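You operate a simulated robot arm through the tools that you are given. There is no shell and no other tool. Be economical: measure what you need, move in short steps, check, and stop when the job is done.

You are at the controls of a simulated robot arm. One attempt, no reset.

JOB
Scour the tile scale off with paste on the pink sponge, then rinse the sponge.
Fine: lever to HAND before the tap goes on; rinse under the hand rose, sponge back; tap off, then lever to HEAD. What is to be rubbed or washed off counts as gone when no trace of it is left.

It is judged by the outcome, as a careful person would: the job done as asked, and still so three seconds after it is handed in. It fails if anything else is knocked over, pushed out of place, dropped, spilled or broken.

ROBOT AND FRAMES
A 6-joint arm with a two-finger parallel gripper, fixed in place. Base frame: the origin is at the foot of the arm, x ahead of it, y to its left, z up. Units: mm, rad, N and s.
With the tool pointing down near the work surface it reaches from about 300 to 640 mm from the base axis. Its first joint turns from -2.897 to 2.897 rad. Payload 3.91 kg.
The TCP is the grasp point between the finger pads, 30 mm short of the fingertips. In the tool frame z runs along the fingers and y along their closing line. Largest opening 110 mm; finger width 20, thickness 10; the body of the gripper, 48 by 112 mm, starts 55 mm behind the TCP.
Orientation is told as [roll, pitch, yaw] about the base's x, y, z axes, in that order, counted from this pose: with the fingers straight down and closing along the base's y, the tool's x points along the base's -x, its y along +y and its z along -z.

CONTROLS
- The arm moves only by the tool play_rows. Its argument "commands" is a list of rows, each a list of 3 entries, a list of its own where there are three numbers: the shift along the tool's x, y, z in mm, then the turn, a rotation vector about the tool's x, y, z in degrees, then the gripper command, from -1 (shut) to 1 (fully open), values between in proportion. In form: [[[tx, ty, tz], [ax, ay, az], jaw], ...]. A call has 1 to 8 rows; each row shifts and turns the commanded pose from where the row before left it, along the tool's axes as they then stand. Each row takes 0.2 s and may step no farther than 50 mm and 0.15 rad from the row before; otherwise, or with a gripper value out of range, the whole call is refused. A pose out of reach is approached as far as the arm can. The call stops where the force on the tool passes 90 N (or 10 N more than at its start, if that is more) or the arm is blocked; 0.2 s more then pass. The fingers move at their own pace (about 108 mm/s each) and stop on an object; they squeeze with about 34 N. The grip force told is the motor's: it shows also when the fingers shut on nothing. Time passes only in rows, and 0.2 s behind the last, so rows that do not move let the fingers close. It gives the time, the measured TCP pose, the force on the tool (base axes), the opening and the grip force at its end, in the units of the frame above (readings bear some noise), with the torque about the TCP (base axes, N m) and any sound that the robot's microphone picked up.
- Cameras (640 x 400 px; columns grow to the right, rows downward): "scene" is fixed at [50.2, -650.8, 1645]; the picture's right is [-0.20, -0.98, 0.00], its down [-0.32, 0.06, -0.95] and it looks along [0.93, -0.19, -0.32] (base axes); focal length 214 px, centre (320, 200). "wrist" rides on the gripper at [77, 7, -114] in the tool frame; the picture's right is [-0.09, 1.00, 0.00], its down [-0.80, -0.07, -0.59] and it looks along [-0.59, -0.05, 0.80] (tool axes); focal length 270 px, centre (320, 200). There is no depth. A picture from a camera that has moved, and an enlarged one, comes with that camera's place and axes in the base frame and with its lens.
- grab_frame(camera): a new picture of that camera. No time passes.
- lift_body(by): slides the trunk up (or, below 0, down) by that many mm; the arm rides with it, the base frame stays. It gives what a move gives, with no picture.
- zoom(camera, box): a new picture of the part [left, top, right, bottom] of that camera's present view, enlarged. No time passes.
- close_job(): hands the job in; it is judged then, once.

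Work in short steps. Places have to be worked out from the pictures, the camera data and where the tool is seen: move nearer, look again, correct. Check each grasp and each placing, and mend what went wrong. You have 120 turns and 84 pictures in all, those below and enlarged ones among them. Open the gripper and draw the arm clear of the work before you hand the job in, unless the task says otherwise; then end with one line.

The tools are called as name(argument=value, ...) on one line, values as JSON. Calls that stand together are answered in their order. play_rows: Moves the arm, as the interface text tells. Its arguments: {"type":"object","properties":{"commands":{"type":"array","items":{"type":"array"}}},"required":["commands"]} The other tools are called the same way: lift_body (by) slides the trunk up or down; grab_frame (camera) takes a picture; zoom (camera, box) takes an enlarged picture of a part of a camera's view; close_job () hands the job in.

At the start:

```text
clock: 0.0
eef_pos: [224.1, -280.0, 1332.9]
tool_rot: [0.0, 0.0, 0.002]
wrist_force: [0.4, 0.4, 0.2]
ft_torque: [0.03, -0.01, 0.03]
gripper_width: 110.2
grasp_force: 0.3
trunk travel left (down, up): [-450.0, 90.0]
```

scene: 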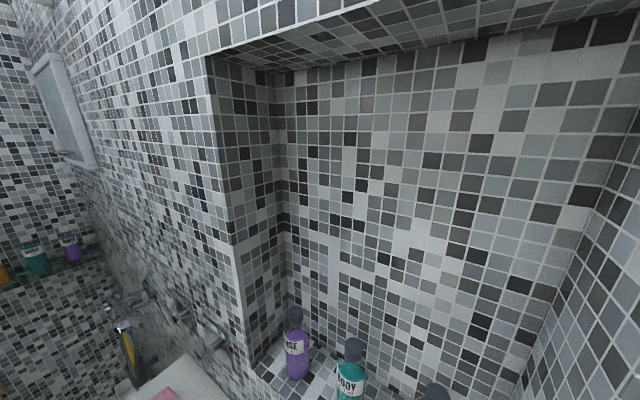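
wrist: 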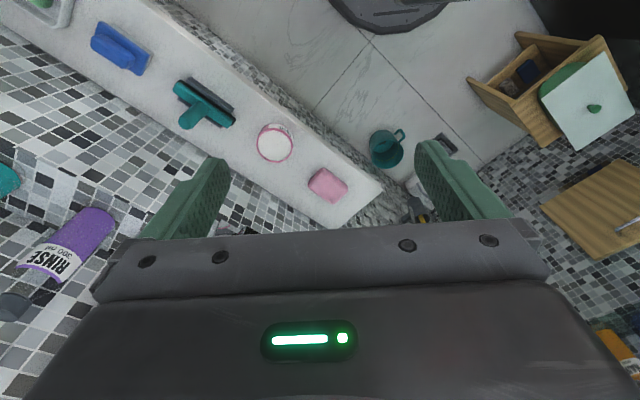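

I'll look at both views in enlarged form first to find the sponge, paste, lever, tap and scale.

zoom(camera="scene", box=[0, 200, 280, 400])

zoom(camera="wrist", box=[0, 0, 460, 260])

```text
2.00 times, centred on (140, 300) of scene
camera zoom: at [50.2, -650.8, 1645.0], right [-0.2, -0.98, 0.0], down [-0.32, 0.06, -0.95], along [0.93, -0.19, -0.32], focal length 429 px, centre (680, 0)
```

zoom: 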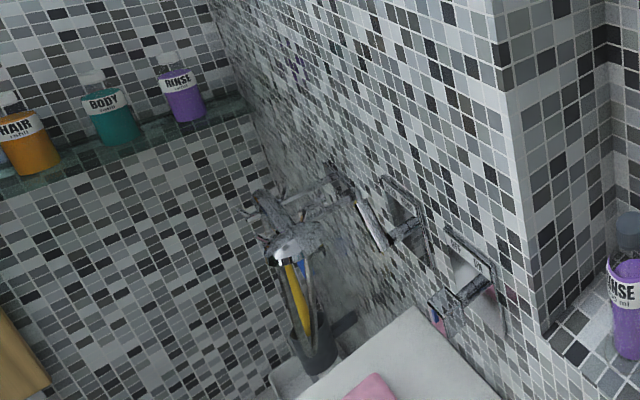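

```text
1.39 times, centred on (230, 130) of wrist
camera zoom: at [146.7, -274.5, 1448.2], right [0.09, 1.0, 0.0], down [0.8, -0.07, 0.59], along [0.59, -0.05, -0.8], focal length 376 px, centre (445, 297)
```

zoom: 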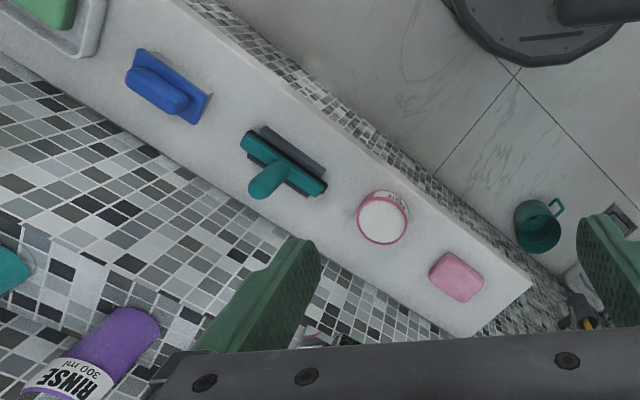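

The fixtures are on the wall to the front-left. I zoom in more on lever labels and scale.

zoom(camera="scene", box=[90, 250, 250, 350])

zoom(camera="scene", box=[80, 150, 240, 250])

```text
4.00 times, centred on (170, 300) of scene
camera zoom: at [50.2, -650.8, 1645.0], right [-0.2, -0.98, 0.0], down [-0.32, 0.06, -0.95], along [0.93, -0.19, -0.32], focal length 858 px, centre (920, -200)
```

zoom: 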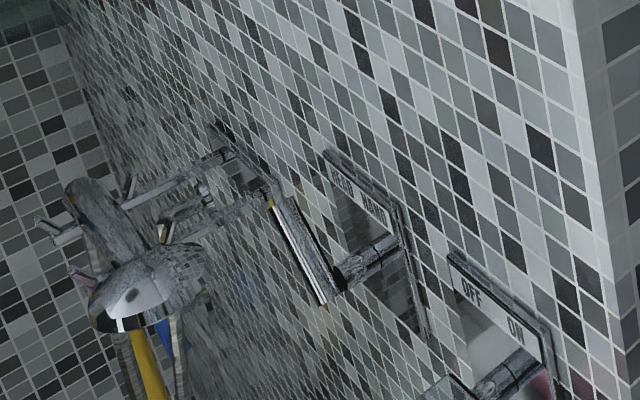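

```text
4.00 times, centred on (160, 200) of scene
camera zoom: at [50.2, -650.8, 1645.0], right [-0.2, -0.98, 0.0], down [-0.32, 0.06, -0.95], along [0.93, -0.19, -0.32], focal length 858 px, centre (960, 200)
```

zoom: 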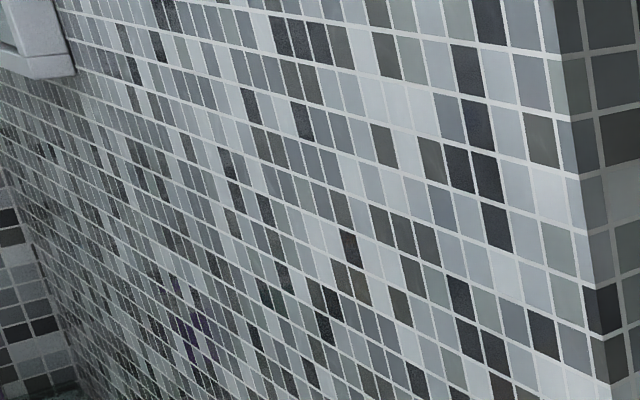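

Wall appears to run at 45° (normal toward (-1,1)), about 675 mm from the base axis. I turn the tool to face that wall and look.

play_rows(commands=[[[0, 0, 0], [0, 0, 8], 1], [[0, 0, 0], [0, 0, 8], 1], [[0, 0, 0], [0, 0, 8], 1], [[0, 0, 0], [0, 0, 8], 1], [[0, 0, 0], [0, 0, 8], 1], [[0, 0, 0], [0, 0, 5], 1], [[0, 0, 0], [0, -8, 0], 1], [[0, 0, 0], [0, -8, 0], 1]])

grab_frame(camera="wrist")

```text
clock: 1.8
eef_pos: [222.9, -280.7, 1332.4]
tool_rot: [0.0, -0.282, -0.787]
wrist_force: [1.4, 0.6, 0.2]
ft_torque: [0.0, 0.01, 0.02]
gripper_width: 110.1
grasp_force: 0.0
trunk travel left (down, up): [-450.0, 90.0]
```

```text
77 pictures are left
camera wrist: at [153.2, -201.6, 1422.2], right [0.76, 0.64, 0.02], down [0.38, -0.48, 0.79], along [0.52, -0.6, -0.61], focal length 270 px, centre (320, 200)
```

wrist: 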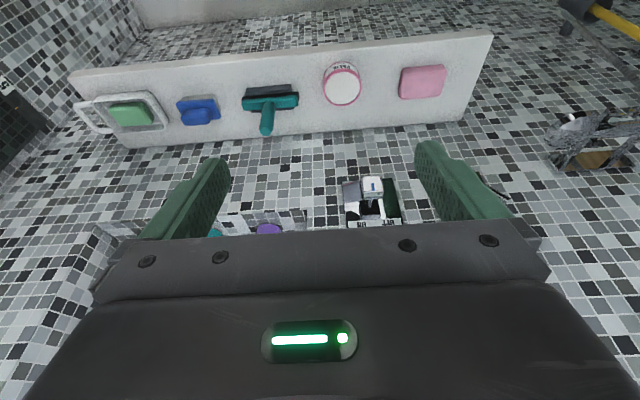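

Good view of bench and tap plate. Tilt further to look straight at the wall.

play_rows(commands=[[[0, 0, 0], [0, -8, 0], 1], [[0, 0, 0], [0, -8, 0], 1], [[0, 0, 0], [0, -8, 0], 1], [[0, 0, 0], [0, -8, 0], 1]])

grab_frame(camera="wrist")

```text
clock: 2.8
eef_pos: [223.6, -280.3, 1333.8]
tool_rot: [0.0, -0.84, -0.786]
wrist_force: [0.0, -0.2, -0.2]
ft_torque: [0.04, 0.0, 0.0]
gripper_width: 110.2
grasp_force: 0.0
trunk travel left (down, up): [-450.0, 90.0]
```

```text
76 pictures are left
camera wrist: at [131.5, -180.0, 1353.1], right [0.75, 0.66, 0.07], down [0.02, -0.12, 0.99], along [0.67, -0.74, -0.1], focal length 270 px, centre (320, 200)
```

wrist: 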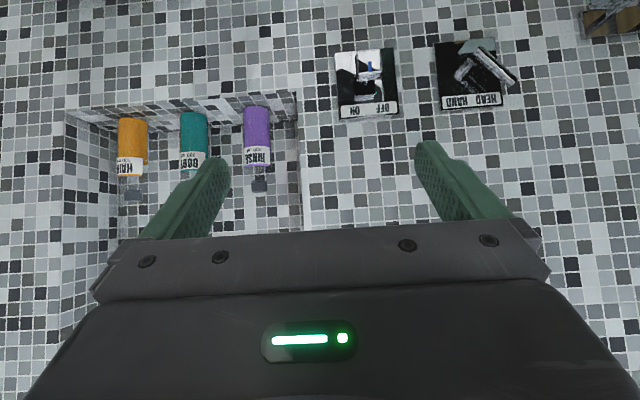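

No scale spotted yet; zoom on the two plates.

zoom(camera="wrist", box=[310, 20, 550, 140])

```text
2.67 times, centred on (430, 80) of wrist
camera zoom: at [131.5, -180.0, 1353.1], right [0.75, 0.66, 0.07], down [0.02, -0.12, 0.99], along [0.67, -0.74, -0.1], focal length 721 px, centre (27, 520)
```

zoom: 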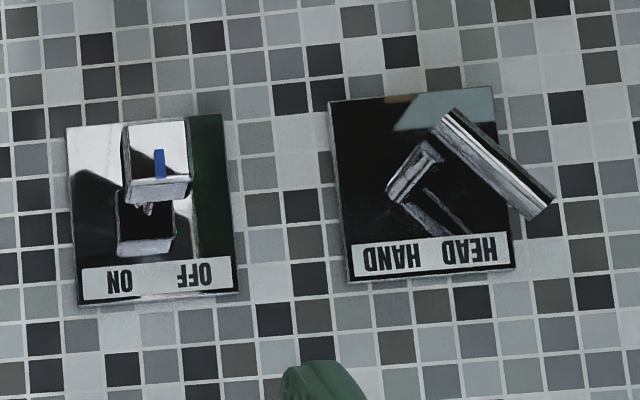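

Lower the trunk 150 mm to view fixtures head-on and the wall below them.

lift_body(by=-170)

grab_frame(camera="wrist")

```text
clock: 4.7
eef_pos: [224.4, -280.4, 1163.8]
tool_rot: [0.0, -0.838, -0.786]
wrist_force: [-0.3, 0.3, -1.1]
ft_torque: [-0.01, 0.02, -0.02]
gripper_width: 110.0
grasp_force: 0.1
trunk travel left (down, up): [-280.0, 260.0]
```

```text
74 pictures are left
camera wrist: at [131.8, -180.3, 1183.3], right [0.75, 0.66, 0.07], down [0.02, -0.12, 0.99], along [0.67, -0.74, -0.1], focal length 270 px, centre (320, 200)
```

wrist: 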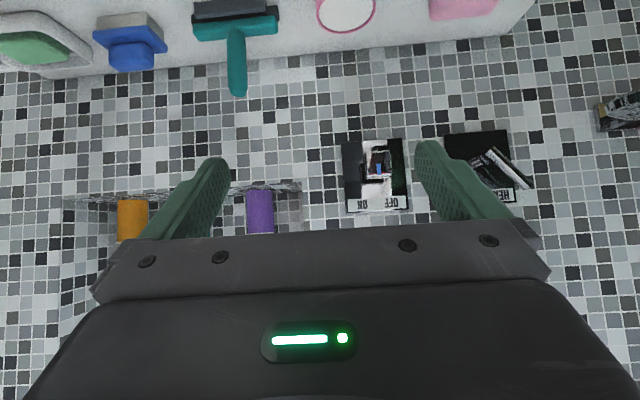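

Pan along the wall (+s, tool y) to see the hand rose and look for scale.

play_rows(commands=[[[0, 50, 0], [0, 0, 0], 1], [[0, 50, 0], [0, 0, 0], 1], [[0, 50, 0], [0, 0, 0], 1], [[0, 50, 0], [0, 0, 0], 1], [[0, 50, 0], [0, 0, 0], 1]])

grab_frame(camera="wrist")

```text
clock: 5.3
eef_pos: [214.0, -274.8, 1159.6]
tool_rot: [-0.009, -0.827, -1.099]
wrist_force: [1.0, 0.5, 0.5]
ft_torque: [-0.02, 0.01, -0.02]
gripper_width: 110.1
grasp_force: 0.0
trunk travel left (down, up): [-280.0, 260.0]
stopped in row 3: the arm was blocked; the commanded pose is now the measured one
```

```text
73 pictures are left
camera wrist: at [159.2, -151.2, 1181.0], right [0.92, 0.39, 0.06], down [-0.01, -0.12, 0.99], along [0.4, -0.91, -0.11], focal length 270 px, centre (320, 200)
```

wrist: 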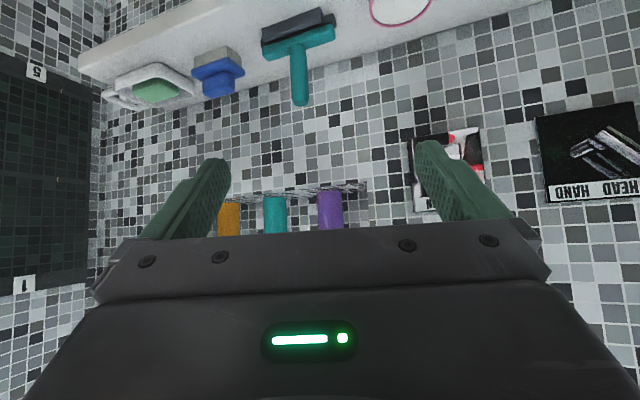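

The move was blocked and the yaw shifted; check the scene camera for what the arm may be touching.

grab_frame(camera="scene")

```text
72 pictures are left
```

scene: 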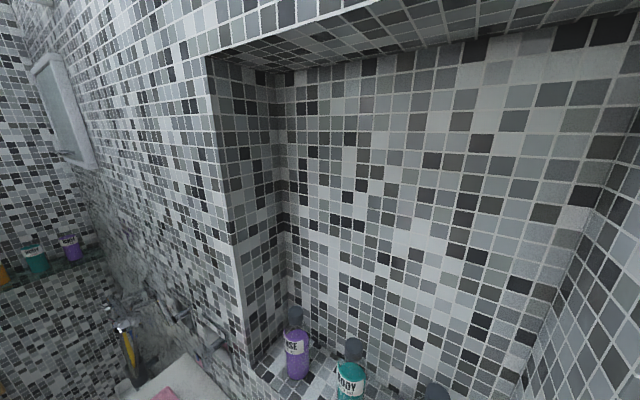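

Nothing visible there. Restore the yaw in small turns and observe.

play_rows(commands=[[[0, 0, 0], [-4.4, 0, -4.1], 1], [[0, 0, 0], [-4.4, 0, -4.1], 1], [[0, 0, 0], [-4.4, 0, -4.1], 1]])

```text
clock: 6.2
eef_pos: [215.9, -271.7, 1160.7]
tool_rot: [-0.013, -0.827, -0.771]
wrist_force: [0.5, -0.7, 0.2]
ft_torque: [0.01, 0.02, 0.0]
gripper_width: 110.1
grasp_force: 0.1
trunk travel left (down, up): [-280.0, 260.0]
```

Move a bit outward toward the wall (better arm posture), then along +s in small steps.

play_rows(commands=[[[-20, 0, 22], [0, 0, 0], 1], [[-20, 0, 22], [0, 0, 0], 1], [[0, 25, 0], [0, 0, 0], 1], [[0, 25, 0], [0, 0, 0], 1], [[0, 25, 0], [0, 0, 0], 1], [[0, 25, 0], [0, 0, 0], 1]])

```text
clock: 7.7
eef_pos: [285.7, -281.4, 1167.4]
tool_rot: [-0.003, -0.843, -0.935]
wrist_force: [-0.3, 0.6, 0.4]
ft_torque: [-0.02, 0.01, -0.01]
gripper_width: 110.1
grasp_force: 0.1
trunk travel left (down, up): [-280.0, 260.0]
stopped in row 6: the arm was blocked; the commanded pose is now the measured one
```

This looks like a wrist singularity near this tilt. Tilt back toward vertical, fix yaw, then pan.

play_rows(commands=[[[0, 0, 0], [0, 8, 0], 1], [[0, 0, 0], [0, 8, 0], 1], [[0, 0, 0], [0, 8, 0], 1], [[0, 0, 0], [-1.8, 0, -4.0], 1], [[0, 0, 0], [-1.8, 0, -4.0], 1], [[0, 25, 0], [0, 0, 0], 1], [[0, 25, 0], [0, 0, 0], 1], [[0, 25, 0], [0, 0, 0], 1]])

grab_frame(camera="wrist")

```text
clock: 9.5
eef_pos: [342.3, -227.6, 1166.3]
tool_rot: [-0.004, -0.423, -0.772]
wrist_force: [0.2, 0.6, 0.2]
ft_torque: [-0.01, -0.03, -0.02]
gripper_width: 109.9
grasp_force: 0.0
trunk travel left (down, up): [-280.0, 260.0]
```

```text
71 pictures are left
camera wrist: at [262.7, -141.5, 1240.3], right [0.75, 0.66, 0.03], down [0.3, -0.39, 0.87], along [0.58, -0.65, -0.49], focal length 270 px, centre (320, 200)
```

wrist: 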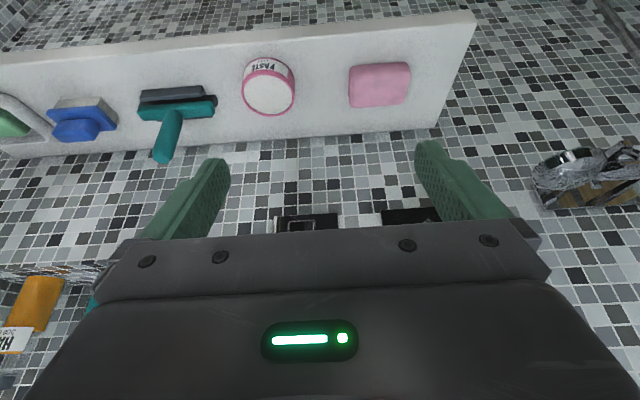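

That works. Pan further along +s.

play_rows(commands=[[[0, 35, 0], [0, 0, 0], 1], [[0, 35, 0], [0, 0, 0], 1], [[0, 35, 0], [0, 0, 0], 1], [[0, 35, 0], [0, 0, 0], 1], [[0, 35, 0], [0, 0, 0], 1]])

grab_frame(camera="wrist")

```text
clock: 10.7
eef_pos: [461.3, -102.5, 1166.7]
tool_rot: [-0.003, -0.421, -0.774]
wrist_force: [-0.2, 0.0, 0.8]
ft_torque: [-0.02, -0.01, -0.02]
gripper_width: 110.1
grasp_force: 0.0
trunk travel left (down, up): [-280.0, 260.0]
```

```text
70 pictures are left
camera wrist: at [382.8, -16.9, 1239.9], right [0.75, 0.66, 0.03], down [0.3, -0.39, 0.87], along [0.58, -0.65, -0.49], focal length 270 px, centre (320, 200)
```

wrist: 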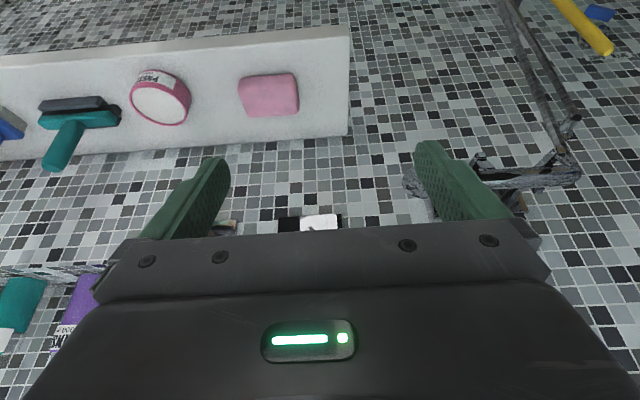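

Zoom to look for faint scale and see the rose.

zoom(camera="wrist", box=[340, 0, 640, 190])

zoom(camera="wrist", box=[180, 100, 440, 240])

```text
2.11 times, centred on (490, 95) of wrist
camera zoom: at [382.8, -16.9, 1239.9], right [0.75, 0.66, 0.03], down [0.3, -0.39, 0.87], along [0.58, -0.65, -0.49], focal length 569 px, centre (-38, 421)
```

zoom: 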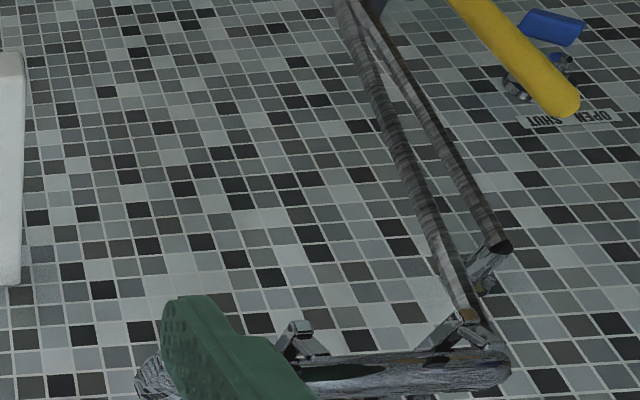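

```text
2.46 times, centred on (310, 170) of wrist
camera zoom: at [382.8, -16.9, 1239.9], right [0.75, 0.66, 0.03], down [0.3, -0.39, 0.87], along [0.58, -0.65, -0.49], focal length 665 px, centre (345, 274)
```

zoom: 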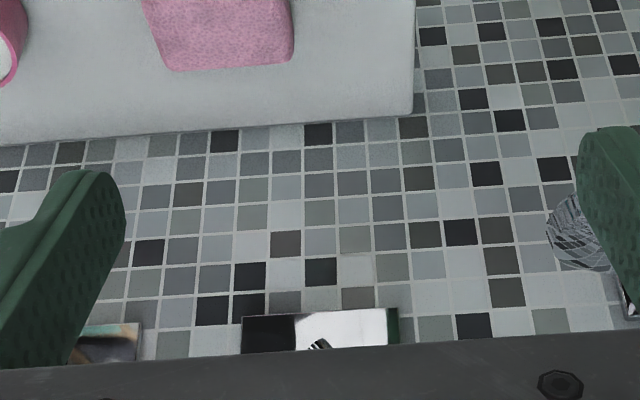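

No scale here. A dark panel with "1" and "5" marks appeared at the -s end; pan there.

play_rows(commands=[[[0, -50, 0], [0, 0, 0], 1], [[0, -50, 0], [0, 0, 0], 1], [[0, -50, 0], [0, 0, 0], 1], [[0, -50, 0], [0, 0, 0], 1], [[0, -50, 0], [0, 0, 0], 1], [[0, -50, 0], [0, 0, 0], 1], [[0, -50, 0], [0, 0, 0], 1], [[0, -50, 0], [0, 0, 0], 1]])

grab_frame(camera="wrist")

```text
clock: 12.5
eef_pos: [183.7, -388.3, 1168.7]
tool_rot: [-0.002, -0.421, -0.77]
wrist_force: [-0.2, 0.2, 0.0]
ft_torque: [-0.04, -0.01, 0.0]
gripper_width: 109.9
grasp_force: 0.0
trunk travel left (down, up): [-280.0, 260.0]
```

```text
67 pictures are left
camera wrist: at [104.8, -302.8, 1242.0], right [0.75, 0.66, 0.03], down [0.3, -0.39, 0.87], along [0.58, -0.65, -0.49], focal length 270 px, centre (320, 200)
```

wrist: 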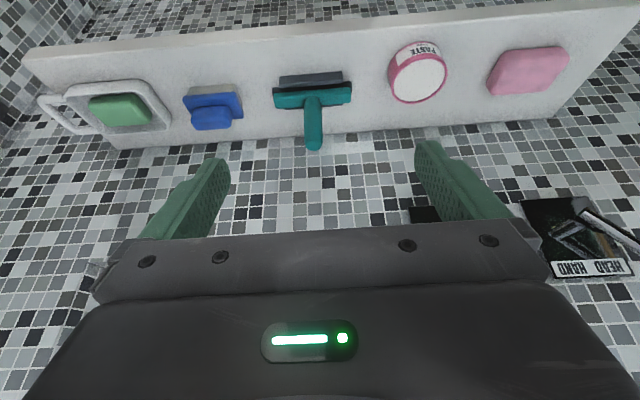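

Yaw left to see the side wall with the numbered panel.

play_rows(commands=[[[0, 0, 0], [3.3, 0, 7.3], 1], [[0, 0, 0], [3.3, 0, 7.3], 1], [[0, 0, 0], [3.3, 0, 7.3], 1], [[0, 0, 0], [3.3, 0, 7.3], 1], [[0, 0, 0], [3.3, 0, 7.3], 1], [[0, 0, 0], [3.3, 0, 7.3], 1]])

grab_frame(camera="wrist")

```text
clock: 13.9
eef_pos: [184.0, -388.1, 1168.1]
tool_rot: [-0.004, -0.424, -1.614]
wrist_force: [0.1, -0.3, -0.7]
ft_torque: [0.01, 0.01, 0.0]
gripper_width: 110.1
grasp_force: 0.2
trunk travel left (down, up): [-280.0, 260.0]
```

```text
66 pictures are left
camera wrist: at [195.3, -271.4, 1239.7], right [0.99, -0.12, 0.03], down [-0.09, -0.48, 0.87], along [-0.09, -0.87, -0.49], focal length 270 px, centre (320, 200)
```

wrist: 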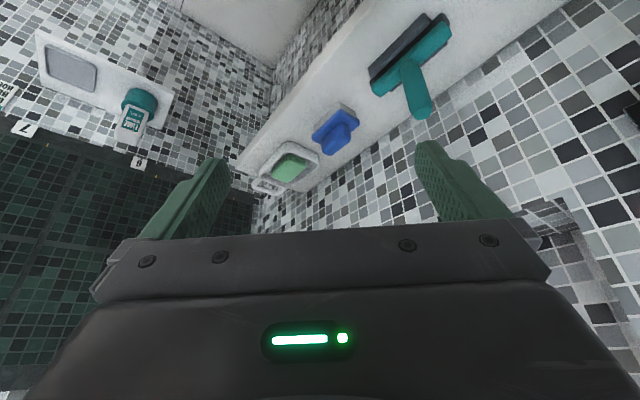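

Side wall has a shelf and numbered greenish fields. Yaw further left and look.

play_rows(commands=[[[0, 0, 0], [3.3, 0, 7.3], 1], [[0, 0, 0], [3.3, 0, 7.3], 1], [[0, 0, 0], [3.3, 0, 7.3], 1], [[0, 0, 0], [3.3, 0, 7.3], 1], [[0, 0, 0], [0, -8, 0], 1], [[0, 0, 0], [0, -8, 0], 1]])

grab_frame(camera="wrist")

```text
clock: 15.3
eef_pos: [183.7, -386.3, 1167.1]
tool_rot: [-0.002, -0.709, -2.17]
wrist_force: [0.6, 0.0, -0.7]
ft_torque: [0.0, -0.01, -0.01]
gripper_width: 109.9
grasp_force: 0.0
trunk travel left (down, up): [-280.0, 260.0]
```

```text
65 pictures are left
camera wrist: at [264.6, -282.5, 1203.7], right [0.78, -0.62, 0.05], down [-0.18, -0.14, 0.97], along [-0.59, -0.77, -0.23], focal length 270 px, centre (320, 200)
```

wrist: 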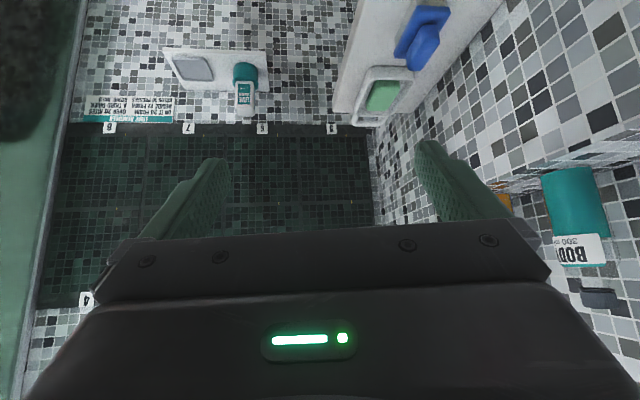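

There's a placard next to the numbered fields; read it.

zoom(camera="wrist", box=[70, 85, 190, 145])

zoom(camera="wrist", box=[30, 90, 400, 310])

```text
5.33 times, centred on (130, 115) of wrist
camera zoom: at [264.6, -282.5, 1203.7], right [0.78, -0.62, 0.05], down [-0.18, -0.14, 0.97], along [-0.59, -0.77, -0.23], focal length 1442 px, centre (1333, 653)
```

zoom: 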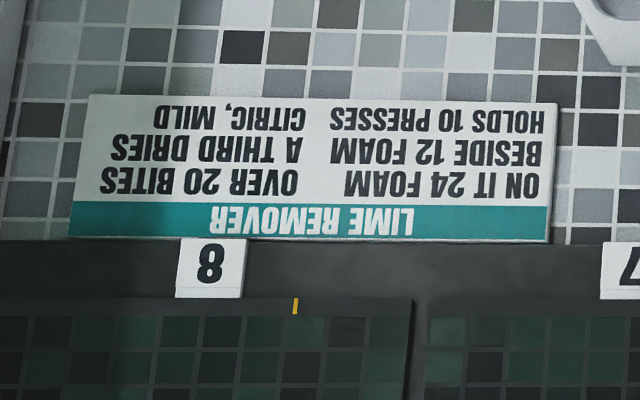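

```text
1.73 times, centred on (215, 200) of wrist
camera zoom: at [264.6, -282.5, 1203.7], right [0.78, -0.62, 0.05], down [-0.18, -0.14, 0.97], along [-0.59, -0.77, -0.23], focal length 468 px, centre (502, 200)
```

zoom: 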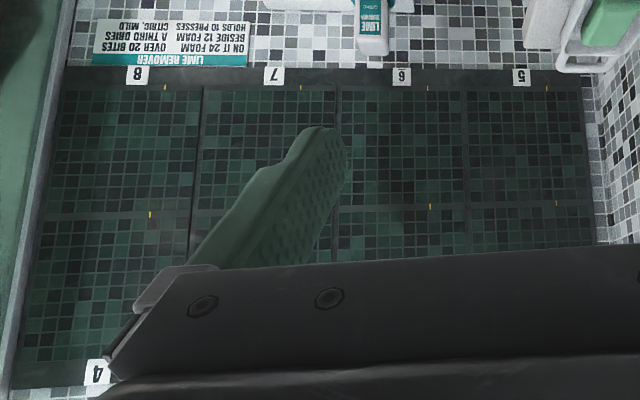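

That belongs to another remover. Look at the upper part of these fields and the wall by tilting up.

play_rows(commands=[[[0, 0, 0], [0, -8, 0], 1], [[0, 0, 0], [0, -8, 0], 1], [[0, 0, 0], [0, -8, 0], 1]])

grab_frame(camera="wrist")

```text
clock: 16.1
eef_pos: [183.3, -385.8, 1166.3]
tool_rot: [-0.005, -1.126, -2.168]
wrist_force: [-0.3, -0.7, -0.1]
ft_torque: [-0.01, 0.03, 0.02]
gripper_width: 110.1
grasp_force: 0.1
trunk travel left (down, up): [-280.0, 260.0]
```

```text
62 pictures are left
camera wrist: at [266.8, -279.5, 1146.5], right [0.8, -0.59, 0.08], down [0.05, 0.2, 0.98], along [-0.6, -0.78, 0.19], focal length 270 px, centre (320, 200)
```

wrist: 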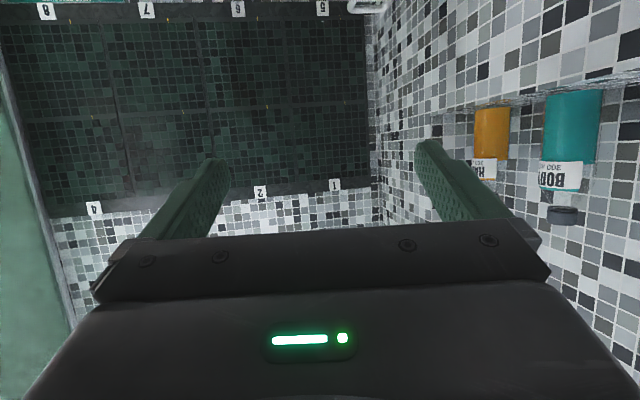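

Zoom on the numbered fields to tell whether they hold the scale.

zoom(camera="wrist", box=[0, 0, 380, 220])

```text
1.68 times, centred on (190, 110) of wrist
camera zoom: at [266.8, -279.5, 1146.5], right [0.8, -0.59, 0.08], down [0.05, 0.2, 0.98], along [-0.6, -0.78, 0.19], focal length 455 px, centre (539, 352)
```

zoom: 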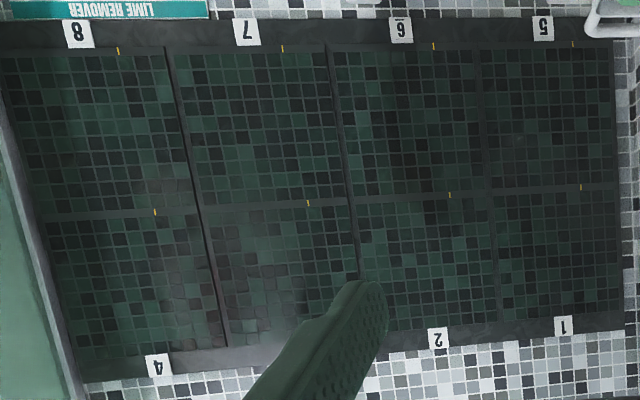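

The numbered fields lie ~920 mm away, out of reach, so not our target. Return to facing the main wall and search it closely.

play_rows(commands=[[[0, 0, 0], [0, 8, 0], 1], [[0, 0, 0], [0, 8, 0], 1], [[0, 0, 0], [0, 8, 0], 1], [[0, 0, 0], [0, 8, 0], 1], [[0, 0, 0], [0, 8, 0], 1], [[0, 0, 0], [-3.3, 0, -7.3], 1], [[0, 0, 0], [-3.3, 0, -7.3], 1], [[0, 0, 0], [-3.3, 0, -7.3], 1]])

play_rows(commands=[[[0, 0, 0], [-3.3, 0, -7.3], 1], [[0, 0, 0], [-3.3, 0, -7.3], 1], [[0, 0, 0], [-3.3, 0, -7.3], 1], [[0, 0, 0], [-3.3, 0, -7.3], 1], [[0, 0, 0], [-3.3, 0, -7.3], 1], [[0, 0, 0], [-3.3, 0, -7.3], 1], [[0, 0, 0], [-3.3, 0, -7.3], 1]])

play_rows(commands=[[[0, 50, 0], [0, 0, 0], 1], [[0, 50, 0], [0, 0, 0], 1], [[0, 50, 0], [0, 0, 0], 1], [[0, 50, 0], [0, 0, 0], 1], [[0, 50, 0], [0, 0, 0], 1]])

lift_body(by=170)

grab_frame(camera="wrist")

```text
clock: 17.9
eef_pos: [182.3, -387.3, 1165.8]
tool_rot: [-0.003, -0.425, -1.748]
wrist_force: [0.5, 0.5, -0.4]
ft_torque: [-0.02, -0.02, 0.02]
gripper_width: 109.8
grasp_force: 0.1
trunk travel left (down, up): [-280.0, 260.0]
```

```text
clock: 19.5
eef_pos: [184.0, -386.8, 1167.5]
tool_rot: [-0.005, -0.422, -0.77]
wrist_force: [-0.3, -0.6, 0.0]
ft_torque: [-0.04, 0.02, 0.07]
gripper_width: 109.7
grasp_force: 0.1
trunk travel left (down, up): [-280.0, 260.0]
```

```text
clock: 20.7
eef_pos: [355.5, -205.5, 1166.7]
tool_rot: [-0.003, -0.422, -0.773]
wrist_force: [-1.1, 0.1, 0.1]
ft_torque: [0.02, 0.02, 0.0]
gripper_width: 110.0
grasp_force: 0.1
trunk travel left (down, up): [-280.0, 260.0]
```

```text
clock: 22.6
eef_pos: [355.9, -205.9, 1335.8]
tool_rot: [-0.004, -0.422, -0.772]
wrist_force: [0.0, -0.8, -0.1]
ft_torque: [0.0, -0.03, -0.01]
gripper_width: 110.0
grasp_force: 0.2
trunk travel left (down, up): [-450.0, 90.0]
```

```text
60 pictures are left
camera wrist: at [276.0, -120.0, 1409.7], right [0.75, 0.66, 0.03], down [0.3, -0.39, 0.87], along [0.58, -0.65, -0.49], focal length 270 px, centre (320, 200)
```

wrist: 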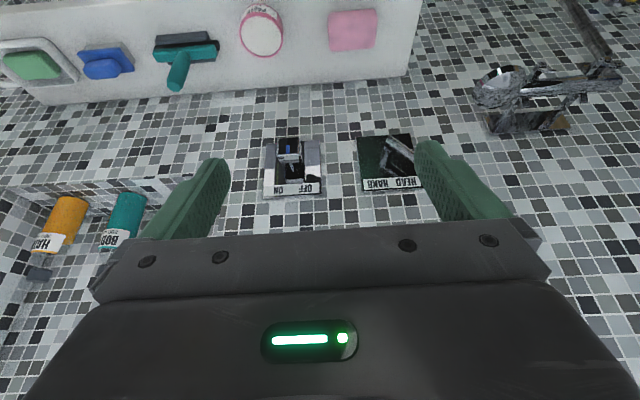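

Zoom closely on the wall regions.

zoom(camera="wrist", box=[180, 70, 440, 232])

zoom(camera="wrist", box=[400, 0, 640, 150])

zoom(camera="wrist", box=[480, 120, 640, 300])

```text
2.46 times, centred on (310, 151) of wrist
camera zoom: at [276.0, -120.0, 1409.7], right [0.75, 0.66, 0.03], down [0.3, -0.39, 0.87], along [0.58, -0.65, -0.49], focal length 665 px, centre (345, 321)
```

zoom: 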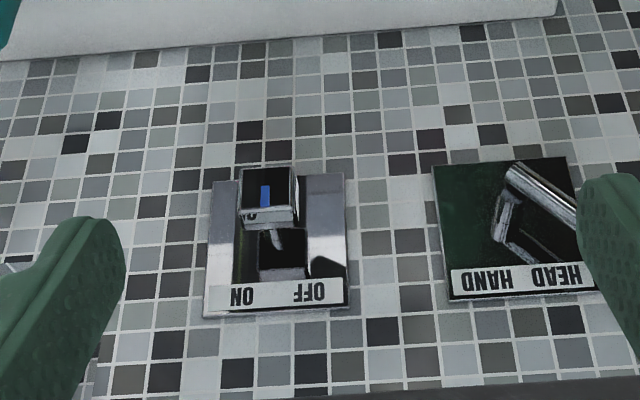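

```text
2.67 times, centred on (520, 75) of wrist
camera zoom: at [276.0, -120.0, 1409.7], right [0.75, 0.66, 0.03], down [0.3, -0.39, 0.87], along [0.58, -0.65, -0.49], focal length 721 px, centre (-213, 533)
```

zoom: 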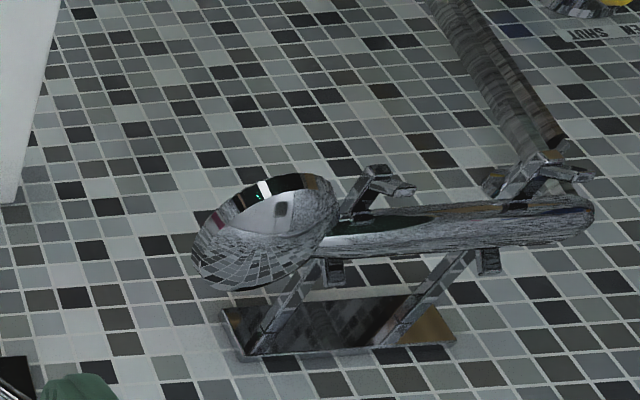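

```text
2.22 times, centred on (560, 210) of wrist
camera zoom: at [276.0, -120.0, 1409.7], right [0.75, 0.66, 0.03], down [0.3, -0.39, 0.87], along [0.58, -0.65, -0.49], focal length 601 px, centre (-213, 178)
```

zoom: 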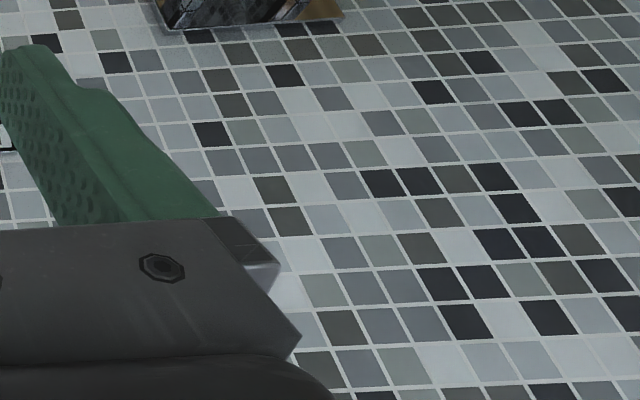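

Continue the search on the left lower wall.

zoom(camera="wrist", box=[0, 70, 260, 232])

zoom(camera="scene", box=[0, 0, 260, 162])

```text
2.46 times, centred on (130, 151) of wrist
camera zoom: at [276.0, -120.0, 1409.7], right [0.75, 0.66, 0.03], down [0.3, -0.39, 0.87], along [0.58, -0.65, -0.49], focal length 665 px, centre (788, 321)
```

zoom: 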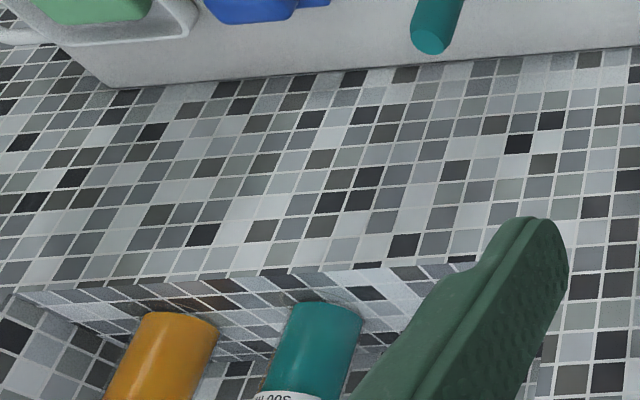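

```text
2.46 times, centred on (130, 81) of scene
camera zoom: at [50.2, -650.8, 1645.0], right [-0.2, -0.98, 0.0], down [-0.32, 0.06, -0.95], along [0.93, -0.19, -0.32], focal length 528 px, centre (788, 493)
```

zoom: 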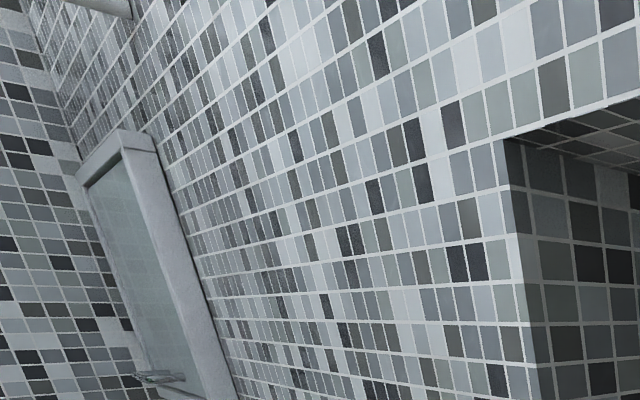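

The scene camera is centred on the niche; look there closely for scale.

zoom(camera="scene", box=[200, 50, 420, 187])

zoom(camera="scene", box=[230, 180, 450, 318])

zoom(camera="scene", box=[420, 30, 640, 400])

```text
2.91 times, centred on (310, 118) of scene
camera zoom: at [50.2, -650.8, 1645.0], right [-0.2, -0.98, 0.0], down [-0.32, 0.06, -0.95], along [0.93, -0.19, -0.32], focal length 624 px, centre (349, 437)
```

zoom: 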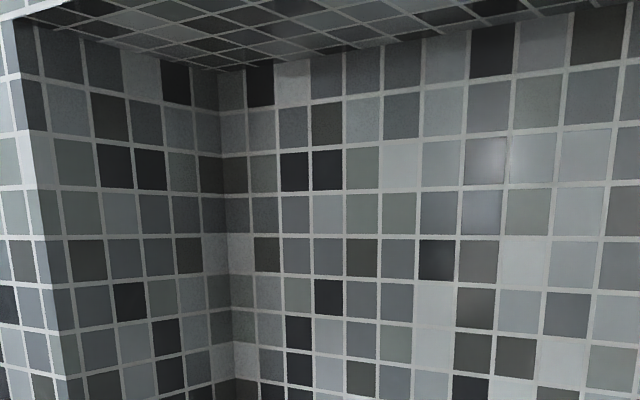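

```text
2.90 times, centred on (340, 249) of scene
camera zoom: at [50.2, -650.8, 1645.0], right [-0.2, -0.98, 0.0], down [-0.32, 0.06, -0.95], along [0.93, -0.19, -0.32], focal length 622 px, centre (262, 58)
```

zoom: 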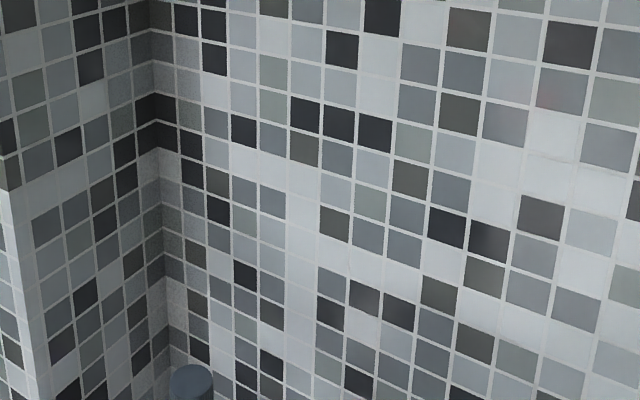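

```text
1.08 times, centred on (530, 215) of scene (not enlarged: the box is as wide or as high as the picture)
camera zoom: at [50.2, -650.8, 1645.0], right [-0.2, -0.98, 0.0], down [-0.32, 0.06, -0.95], along [0.93, -0.19, -0.32], focal length 232 px, centre (93, 184)
```

zoom: 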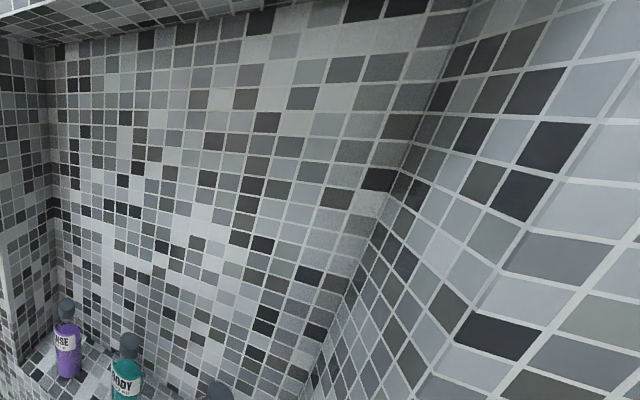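

Still nothing clear. Enlarge the wall strip over the bench strongly.

zoom(camera="wrist", box=[300, 70, 460, 170])

zoom(camera="wrist", box=[160, 80, 320, 180])

```text
4.00 times, centred on (380, 120) of wrist
camera zoom: at [276.0, -120.0, 1409.7], right [0.75, 0.66, 0.03], down [0.3, -0.39, 0.87], along [0.58, -0.65, -0.49], focal length 1081 px, centre (80, 520)
```

zoom: 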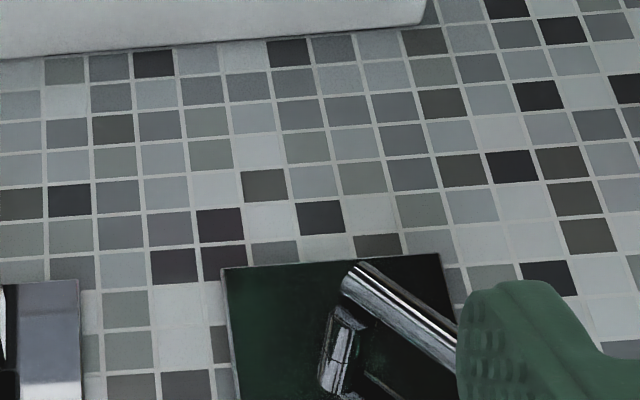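

```text
4.00 times, centred on (240, 130) of wrist
camera zoom: at [276.0, -120.0, 1409.7], right [0.75, 0.66, 0.03], down [0.3, -0.39, 0.87], along [0.58, -0.65, -0.49], focal length 1081 px, centre (640, 480)
```

zoom: 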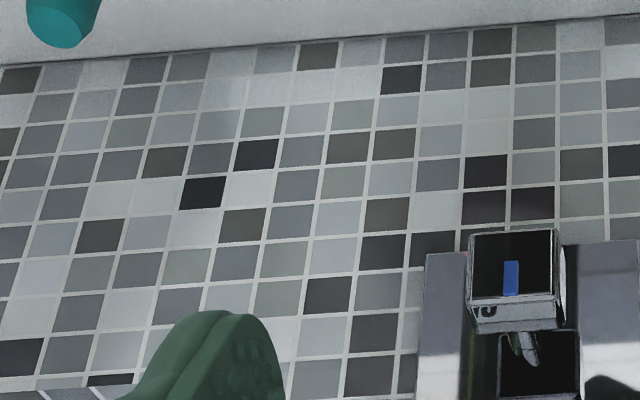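

The main wall is clean. Turn the camera the other way (+y side) to look for scale there.

play_rows(commands=[[[0, 0, 0], [-3.3, 0, -7.3], 1], [[0, 0, 0], [-3.3, 0, -7.3], 1], [[0, 0, 0], [-3.3, 0, -7.3], 1], [[0, 0, 0], [-3.3, 0, -7.3], 1], [[0, 0, 0], [-3.3, 0, -7.3], 1], [[0, 0, 0], [-3.3, 0, -7.3], 1], [[0, 0, 0], [-3.3, 0, -7.3], 1], [[0, 0, 0], [-3.3, 0, -7.3], 1]])

grab_frame(camera="wrist")

```text
clock: 24.4
eef_pos: [354.5, -205.2, 1336.8]
tool_rot: [0.002, -0.421, 0.347]
wrist_force: [0.2, -0.2, -0.5]
ft_torque: [-0.02, 0.02, 0.02]
gripper_width: 110.1
grasp_force: 0.0
trunk travel left (down, up): [-450.0, 90.0]
```

```text
49 pictures are left
camera wrist: at [242.6, -240.7, 1409.7], right [-0.26, 0.96, 0.04], down [0.48, 0.1, 0.87], along [0.83, 0.25, -0.49], focal length 270 px, centre (320, 200)
```

wrist: 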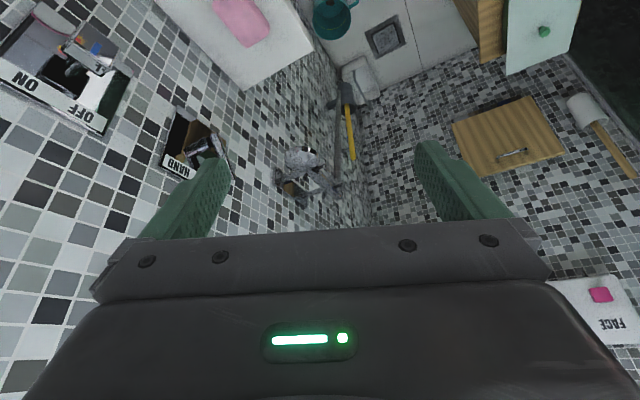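

Continue turning and tilt up a bit to see that end wall.

play_rows(commands=[[[0, 0, 0], [-3.3, 0, -7.3], 1], [[0, 0, 0], [-3.3, 0, -7.3], 1], [[0, 0, 0], [-3.3, 0, -7.3], 1], [[0, 0, 0], [-3.3, 0, -7.3], 1], [[0, 0, 0], [0, -8, 0], 1], [[0, 0, 0], [0, -8, 0], 1]])

grab_frame(camera="wrist")

```text
clock: 25.8
eef_pos: [355.9, -205.4, 1336.4]
tool_rot: [0.004, -0.705, 0.903]
wrist_force: [0.6, -0.1, -0.6]
ft_torque: [0.01, 0.0, 0.01]
gripper_width: 109.9
grasp_force: 0.0
trunk travel left (down, up): [-450.0, 90.0]
```

```text
48 pictures are left
camera wrist: at [268.2, -306.9, 1374.3], right [-0.74, 0.67, 0.06], down [0.2, 0.13, 0.97], along [0.64, 0.73, -0.23], focal length 270 px, centre (320, 200)
```

wrist: 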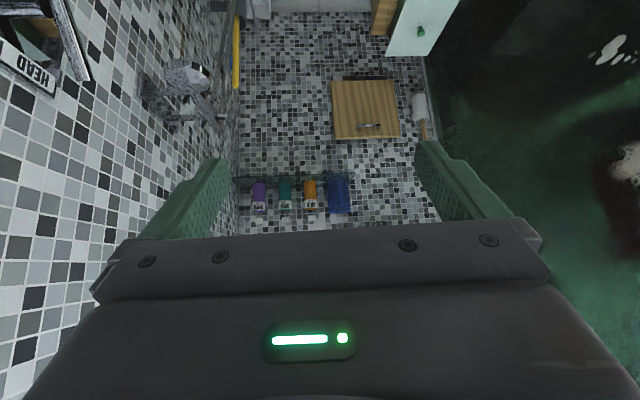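

Turn further to see the glass/dark side.

play_rows(commands=[[[0, 0, 0], [-5.2, 0, -6.1], 1], [[0, 0, 0], [-5.2, 0, -6.1], 1], [[0, 0, 0], [-5.2, 0, -6.1], 1], [[0, 0, 0], [-5.2, 0, -6.1], 1], [[0, 0, 0], [-5.2, 0, -6.1], 1], [[0, 0, 0], [-5.2, 0, -6.1], 1]])

grab_frame(camera="wrist")

```text
clock: 27.2
eef_pos: [388.7, -142.8, 1218.9]
tool_rot: [0.003, -0.704, 1.741]
wrist_force: [0.4, 0.0, -1.0]
ft_torque: [0.01, 0.03, -0.01]
gripper_width: 109.9
grasp_force: 0.0
out of reach, approached as far as the arm can: row 2, 3, 4, 5, 6
trunk travel left (down, up): [-450.0, 90.0]
```

```text
47 pictures are left
camera wrist: at [406.0, -275.3, 1257.8], right [-0.99, -0.1, 0.06], down [0.03, 0.24, 0.97], along [-0.12, 0.97, -0.23], focal length 270 px, centre (320, 200)
```

wrist: 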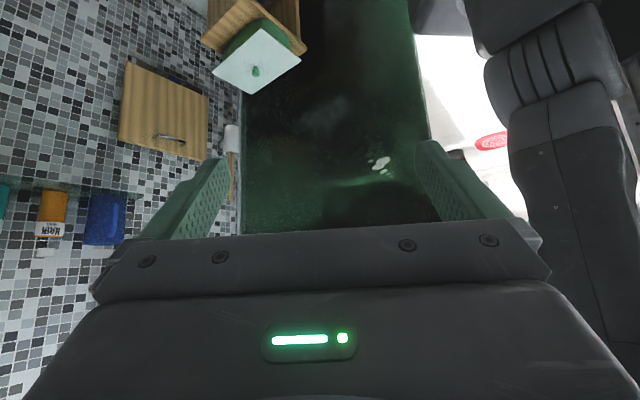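

Check the niche floor between the bottles in the scene view, which seemed to have a pale patch.

zoom(camera="scene", box=[240, 300, 400, 400])

```text
4.00 times, centred on (320, 350) of scene
camera zoom: at [50.2, -650.8, 1645.0], right [-0.2, -0.98, 0.0], down [-0.32, 0.06, -0.95], along [0.93, -0.19, -0.32], focal length 858 px, centre (320, -400)
```

zoom: 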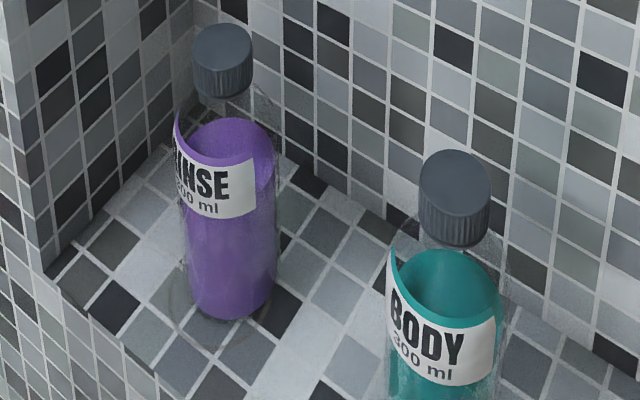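

Only the numbered dark tile panel (s≈-870, z 740–1150) showed a haze; the arm may reach it when stretched out horizontally. Turn back and go look at it close up.

play_rows(commands=[[[0, 0, 0], [5.2, 0, 6.1], 1], [[0, 0, 0], [5.2, 0, 6.1], 1], [[0, 0, 0], [5.2, 0, 6.1], 1], [[0, 0, 0], [5.2, 0, 6.1], 1], [[0, 0, 0], [5.2, 0, 6.1], 1], [[0, 0, 0], [5.2, 0, 6.1], 1], [[0, 0, 0], [5.2, 0, 6.1], 1], [[0, 0, 0], [5.2, 0, 6.1], 1]])

play_rows(commands=[[[0, 0, 0], [0, 8, 0], 1], [[0, 0, 0], [0, 8, 0], 1], [[0, 0, 0], [3.3, 0, 7.3], 1], [[0, 0, 0], [3.3, 0, 7.3], 1], [[0, 0, 0], [3.3, 0, 7.3], 1], [[0, 0, 0], [3.3, 0, 7.3], 1], [[0, 0, 0], [3.3, 0, 7.3], 1], [[0, 0, 0], [3.3, 0, 7.3], 1]])

```text
clock: 29.0
eef_pos: [387.6, -141.9, 1220.6]
tool_rot: [0.002, -0.702, 0.621]
wrist_force: [0.5, 0.2, 0.4]
ft_torque: [0.05, 0.01, -0.02]
gripper_width: 109.9
grasp_force: 0.0
trunk travel left (down, up): [-450.0, 90.0]
```

```text
clock: 30.8
eef_pos: [388.2, -141.5, 1219.9]
tool_rot: [-0.003, -0.423, -0.217]
wrist_force: [-0.4, 0.1, 0.4]
ft_torque: [-0.04, -0.02, 0.01]
gripper_width: 110.1
grasp_force: 0.0
trunk travel left (down, up): [-450.0, 90.0]
```

play_rows(commands=[[[0, -48, 0], [2.8, 0, 6.3], 1], [[0, -48, 0], [2.8, 0, 6.3], 1], [[0, -48, 0], [2.8, 0, 6.3], 1], [[0, -48, 0], [2.8, 0, 6.3], 1], [[0, -48, 0], [2.8, 0, 6.3], 1], [[0, -48, 0], [2.8, 0, 6.3], 1], [[0, -48, 0], [2.8, 0, 6.3], 1], [[0, -48, 0], [2.8, 0, 6.3], 1]])

play_rows(commands=[[[0, -48, 0], [2.8, 0, 6.3], 1], [[0, -48, 0], [2.8, 0, 6.3], 1], [[0, -48, 0], [2.8, 0, 6.3], 1], [[0, -48, 0], [2.8, 0, 6.3], 1], [[0, -48, 0], [2.8, 0, 6.3], 1], [[0, -48, 0], [2.8, 0, 6.3], 1], [[0, -48, 0], [2.8, 0, 6.3], 1], [[0, -48, 0], [2.8, 0, 6.3], 1]])

grab_frame(camera="wrist")

```text
clock: 32.6
eef_pos: [166.0, -437.8, 1219.3]
tool_rot: [0.003, -0.421, -1.18]
wrist_force: [-0.9, -0.6, 0.7]
ft_torque: [0.02, 0.01, -0.05]
gripper_width: 109.7
grasp_force: 0.1
trunk travel left (down, up): [-450.0, 90.0]
```

```text
clock: 34.4
eef_pos: [-201.1, -431.7, 1216.9]
tool_rot: [0.006, -0.419, -2.144]
wrist_force: [-0.2, 0.1, 0.2]
ft_torque: [0.01, 0.02, 0.02]
gripper_width: 109.9
grasp_force: 0.1
trunk travel left (down, up): [-450.0, 90.0]
```

```text
45 pictures are left
camera wrist: at [-133.1, -338.3, 1291.2], right [0.79, -0.61, 0.04], down [-0.33, -0.37, 0.87], along [-0.51, -0.7, -0.49], focal length 270 px, centre (320, 200)
```

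wrist: 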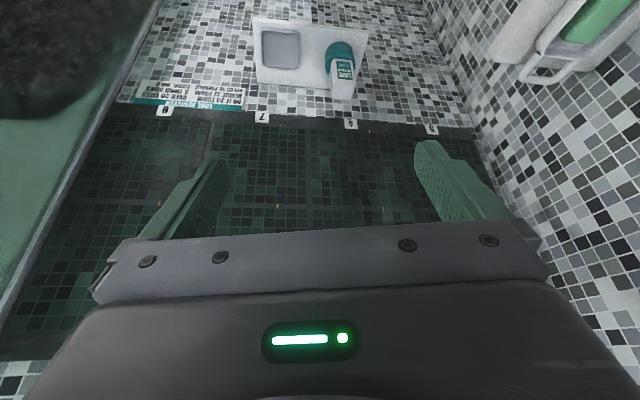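

Zoom on the fields.

zoom(camera="wrist", box=[60, 95, 300, 245])

zoom(camera="wrist", box=[220, 100, 480, 240])

```text
2.67 times, centred on (180, 170) of wrist
camera zoom: at [-133.1, -338.3, 1291.2], right [0.79, -0.61, 0.04], down [-0.33, -0.37, 0.87], along [-0.51, -0.7, -0.49], focal length 721 px, centre (693, 280)
```

zoom: 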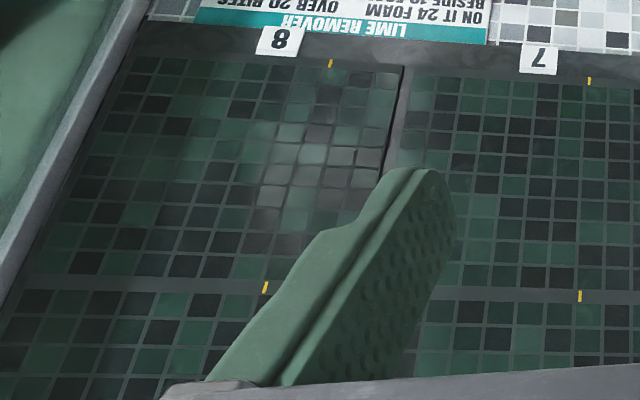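

```text
2.46 times, centred on (350, 170) of wrist
camera zoom: at [-133.1, -338.3, 1291.2], right [0.79, -0.61, 0.04], down [-0.33, -0.37, 0.87], along [-0.51, -0.7, -0.49], focal length 665 px, centre (246, 274)
```

zoom: 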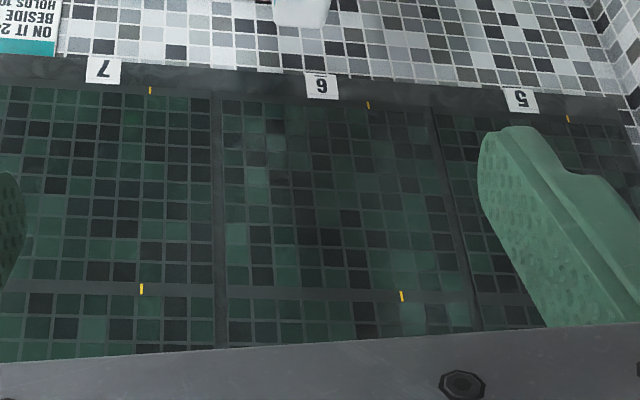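

The pale patch moves with the viewpoint (reflection?). View the upper fields from here to verify.

play_rows(commands=[[[0, 0, 0], [0, -8, 0], 1], [[0, 0, 0], [0, -8, 0], 1], [[0, 0, 0], [0, -8, 0], 1], [[0, 0, 0], [2, 0, 6.3], 1]])

grab_frame(camera="wrist")

```text
clock: 35.4
eef_pos: [-199.2, -428.6, 1218.9]
tool_rot: [0.092, -0.832, -2.31]
wrist_force: [0.4, 0.1, -0.5]
ft_torque: [-0.01, -0.03, -0.01]
gripper_width: 110.1
grasp_force: 0.1
trunk travel left (down, up): [-450.0, 90.0]
```

```text
42 pictures are left
camera wrist: at [-110.7, -327.5, 1239.4], right [0.74, -0.66, 0.13], down [-0.16, 0.01, 0.99], along [-0.65, -0.75, -0.1], focal length 270 px, centre (320, 200)
```

wrist: 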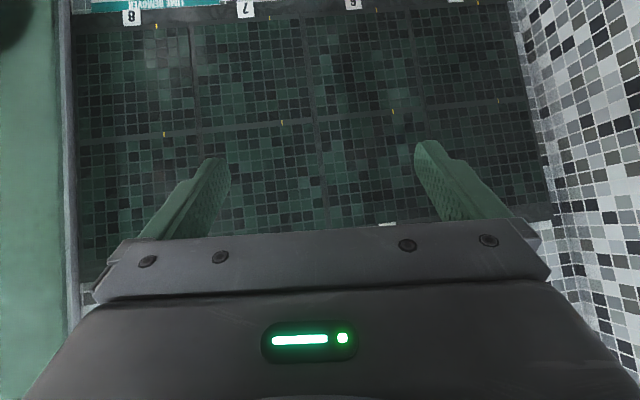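

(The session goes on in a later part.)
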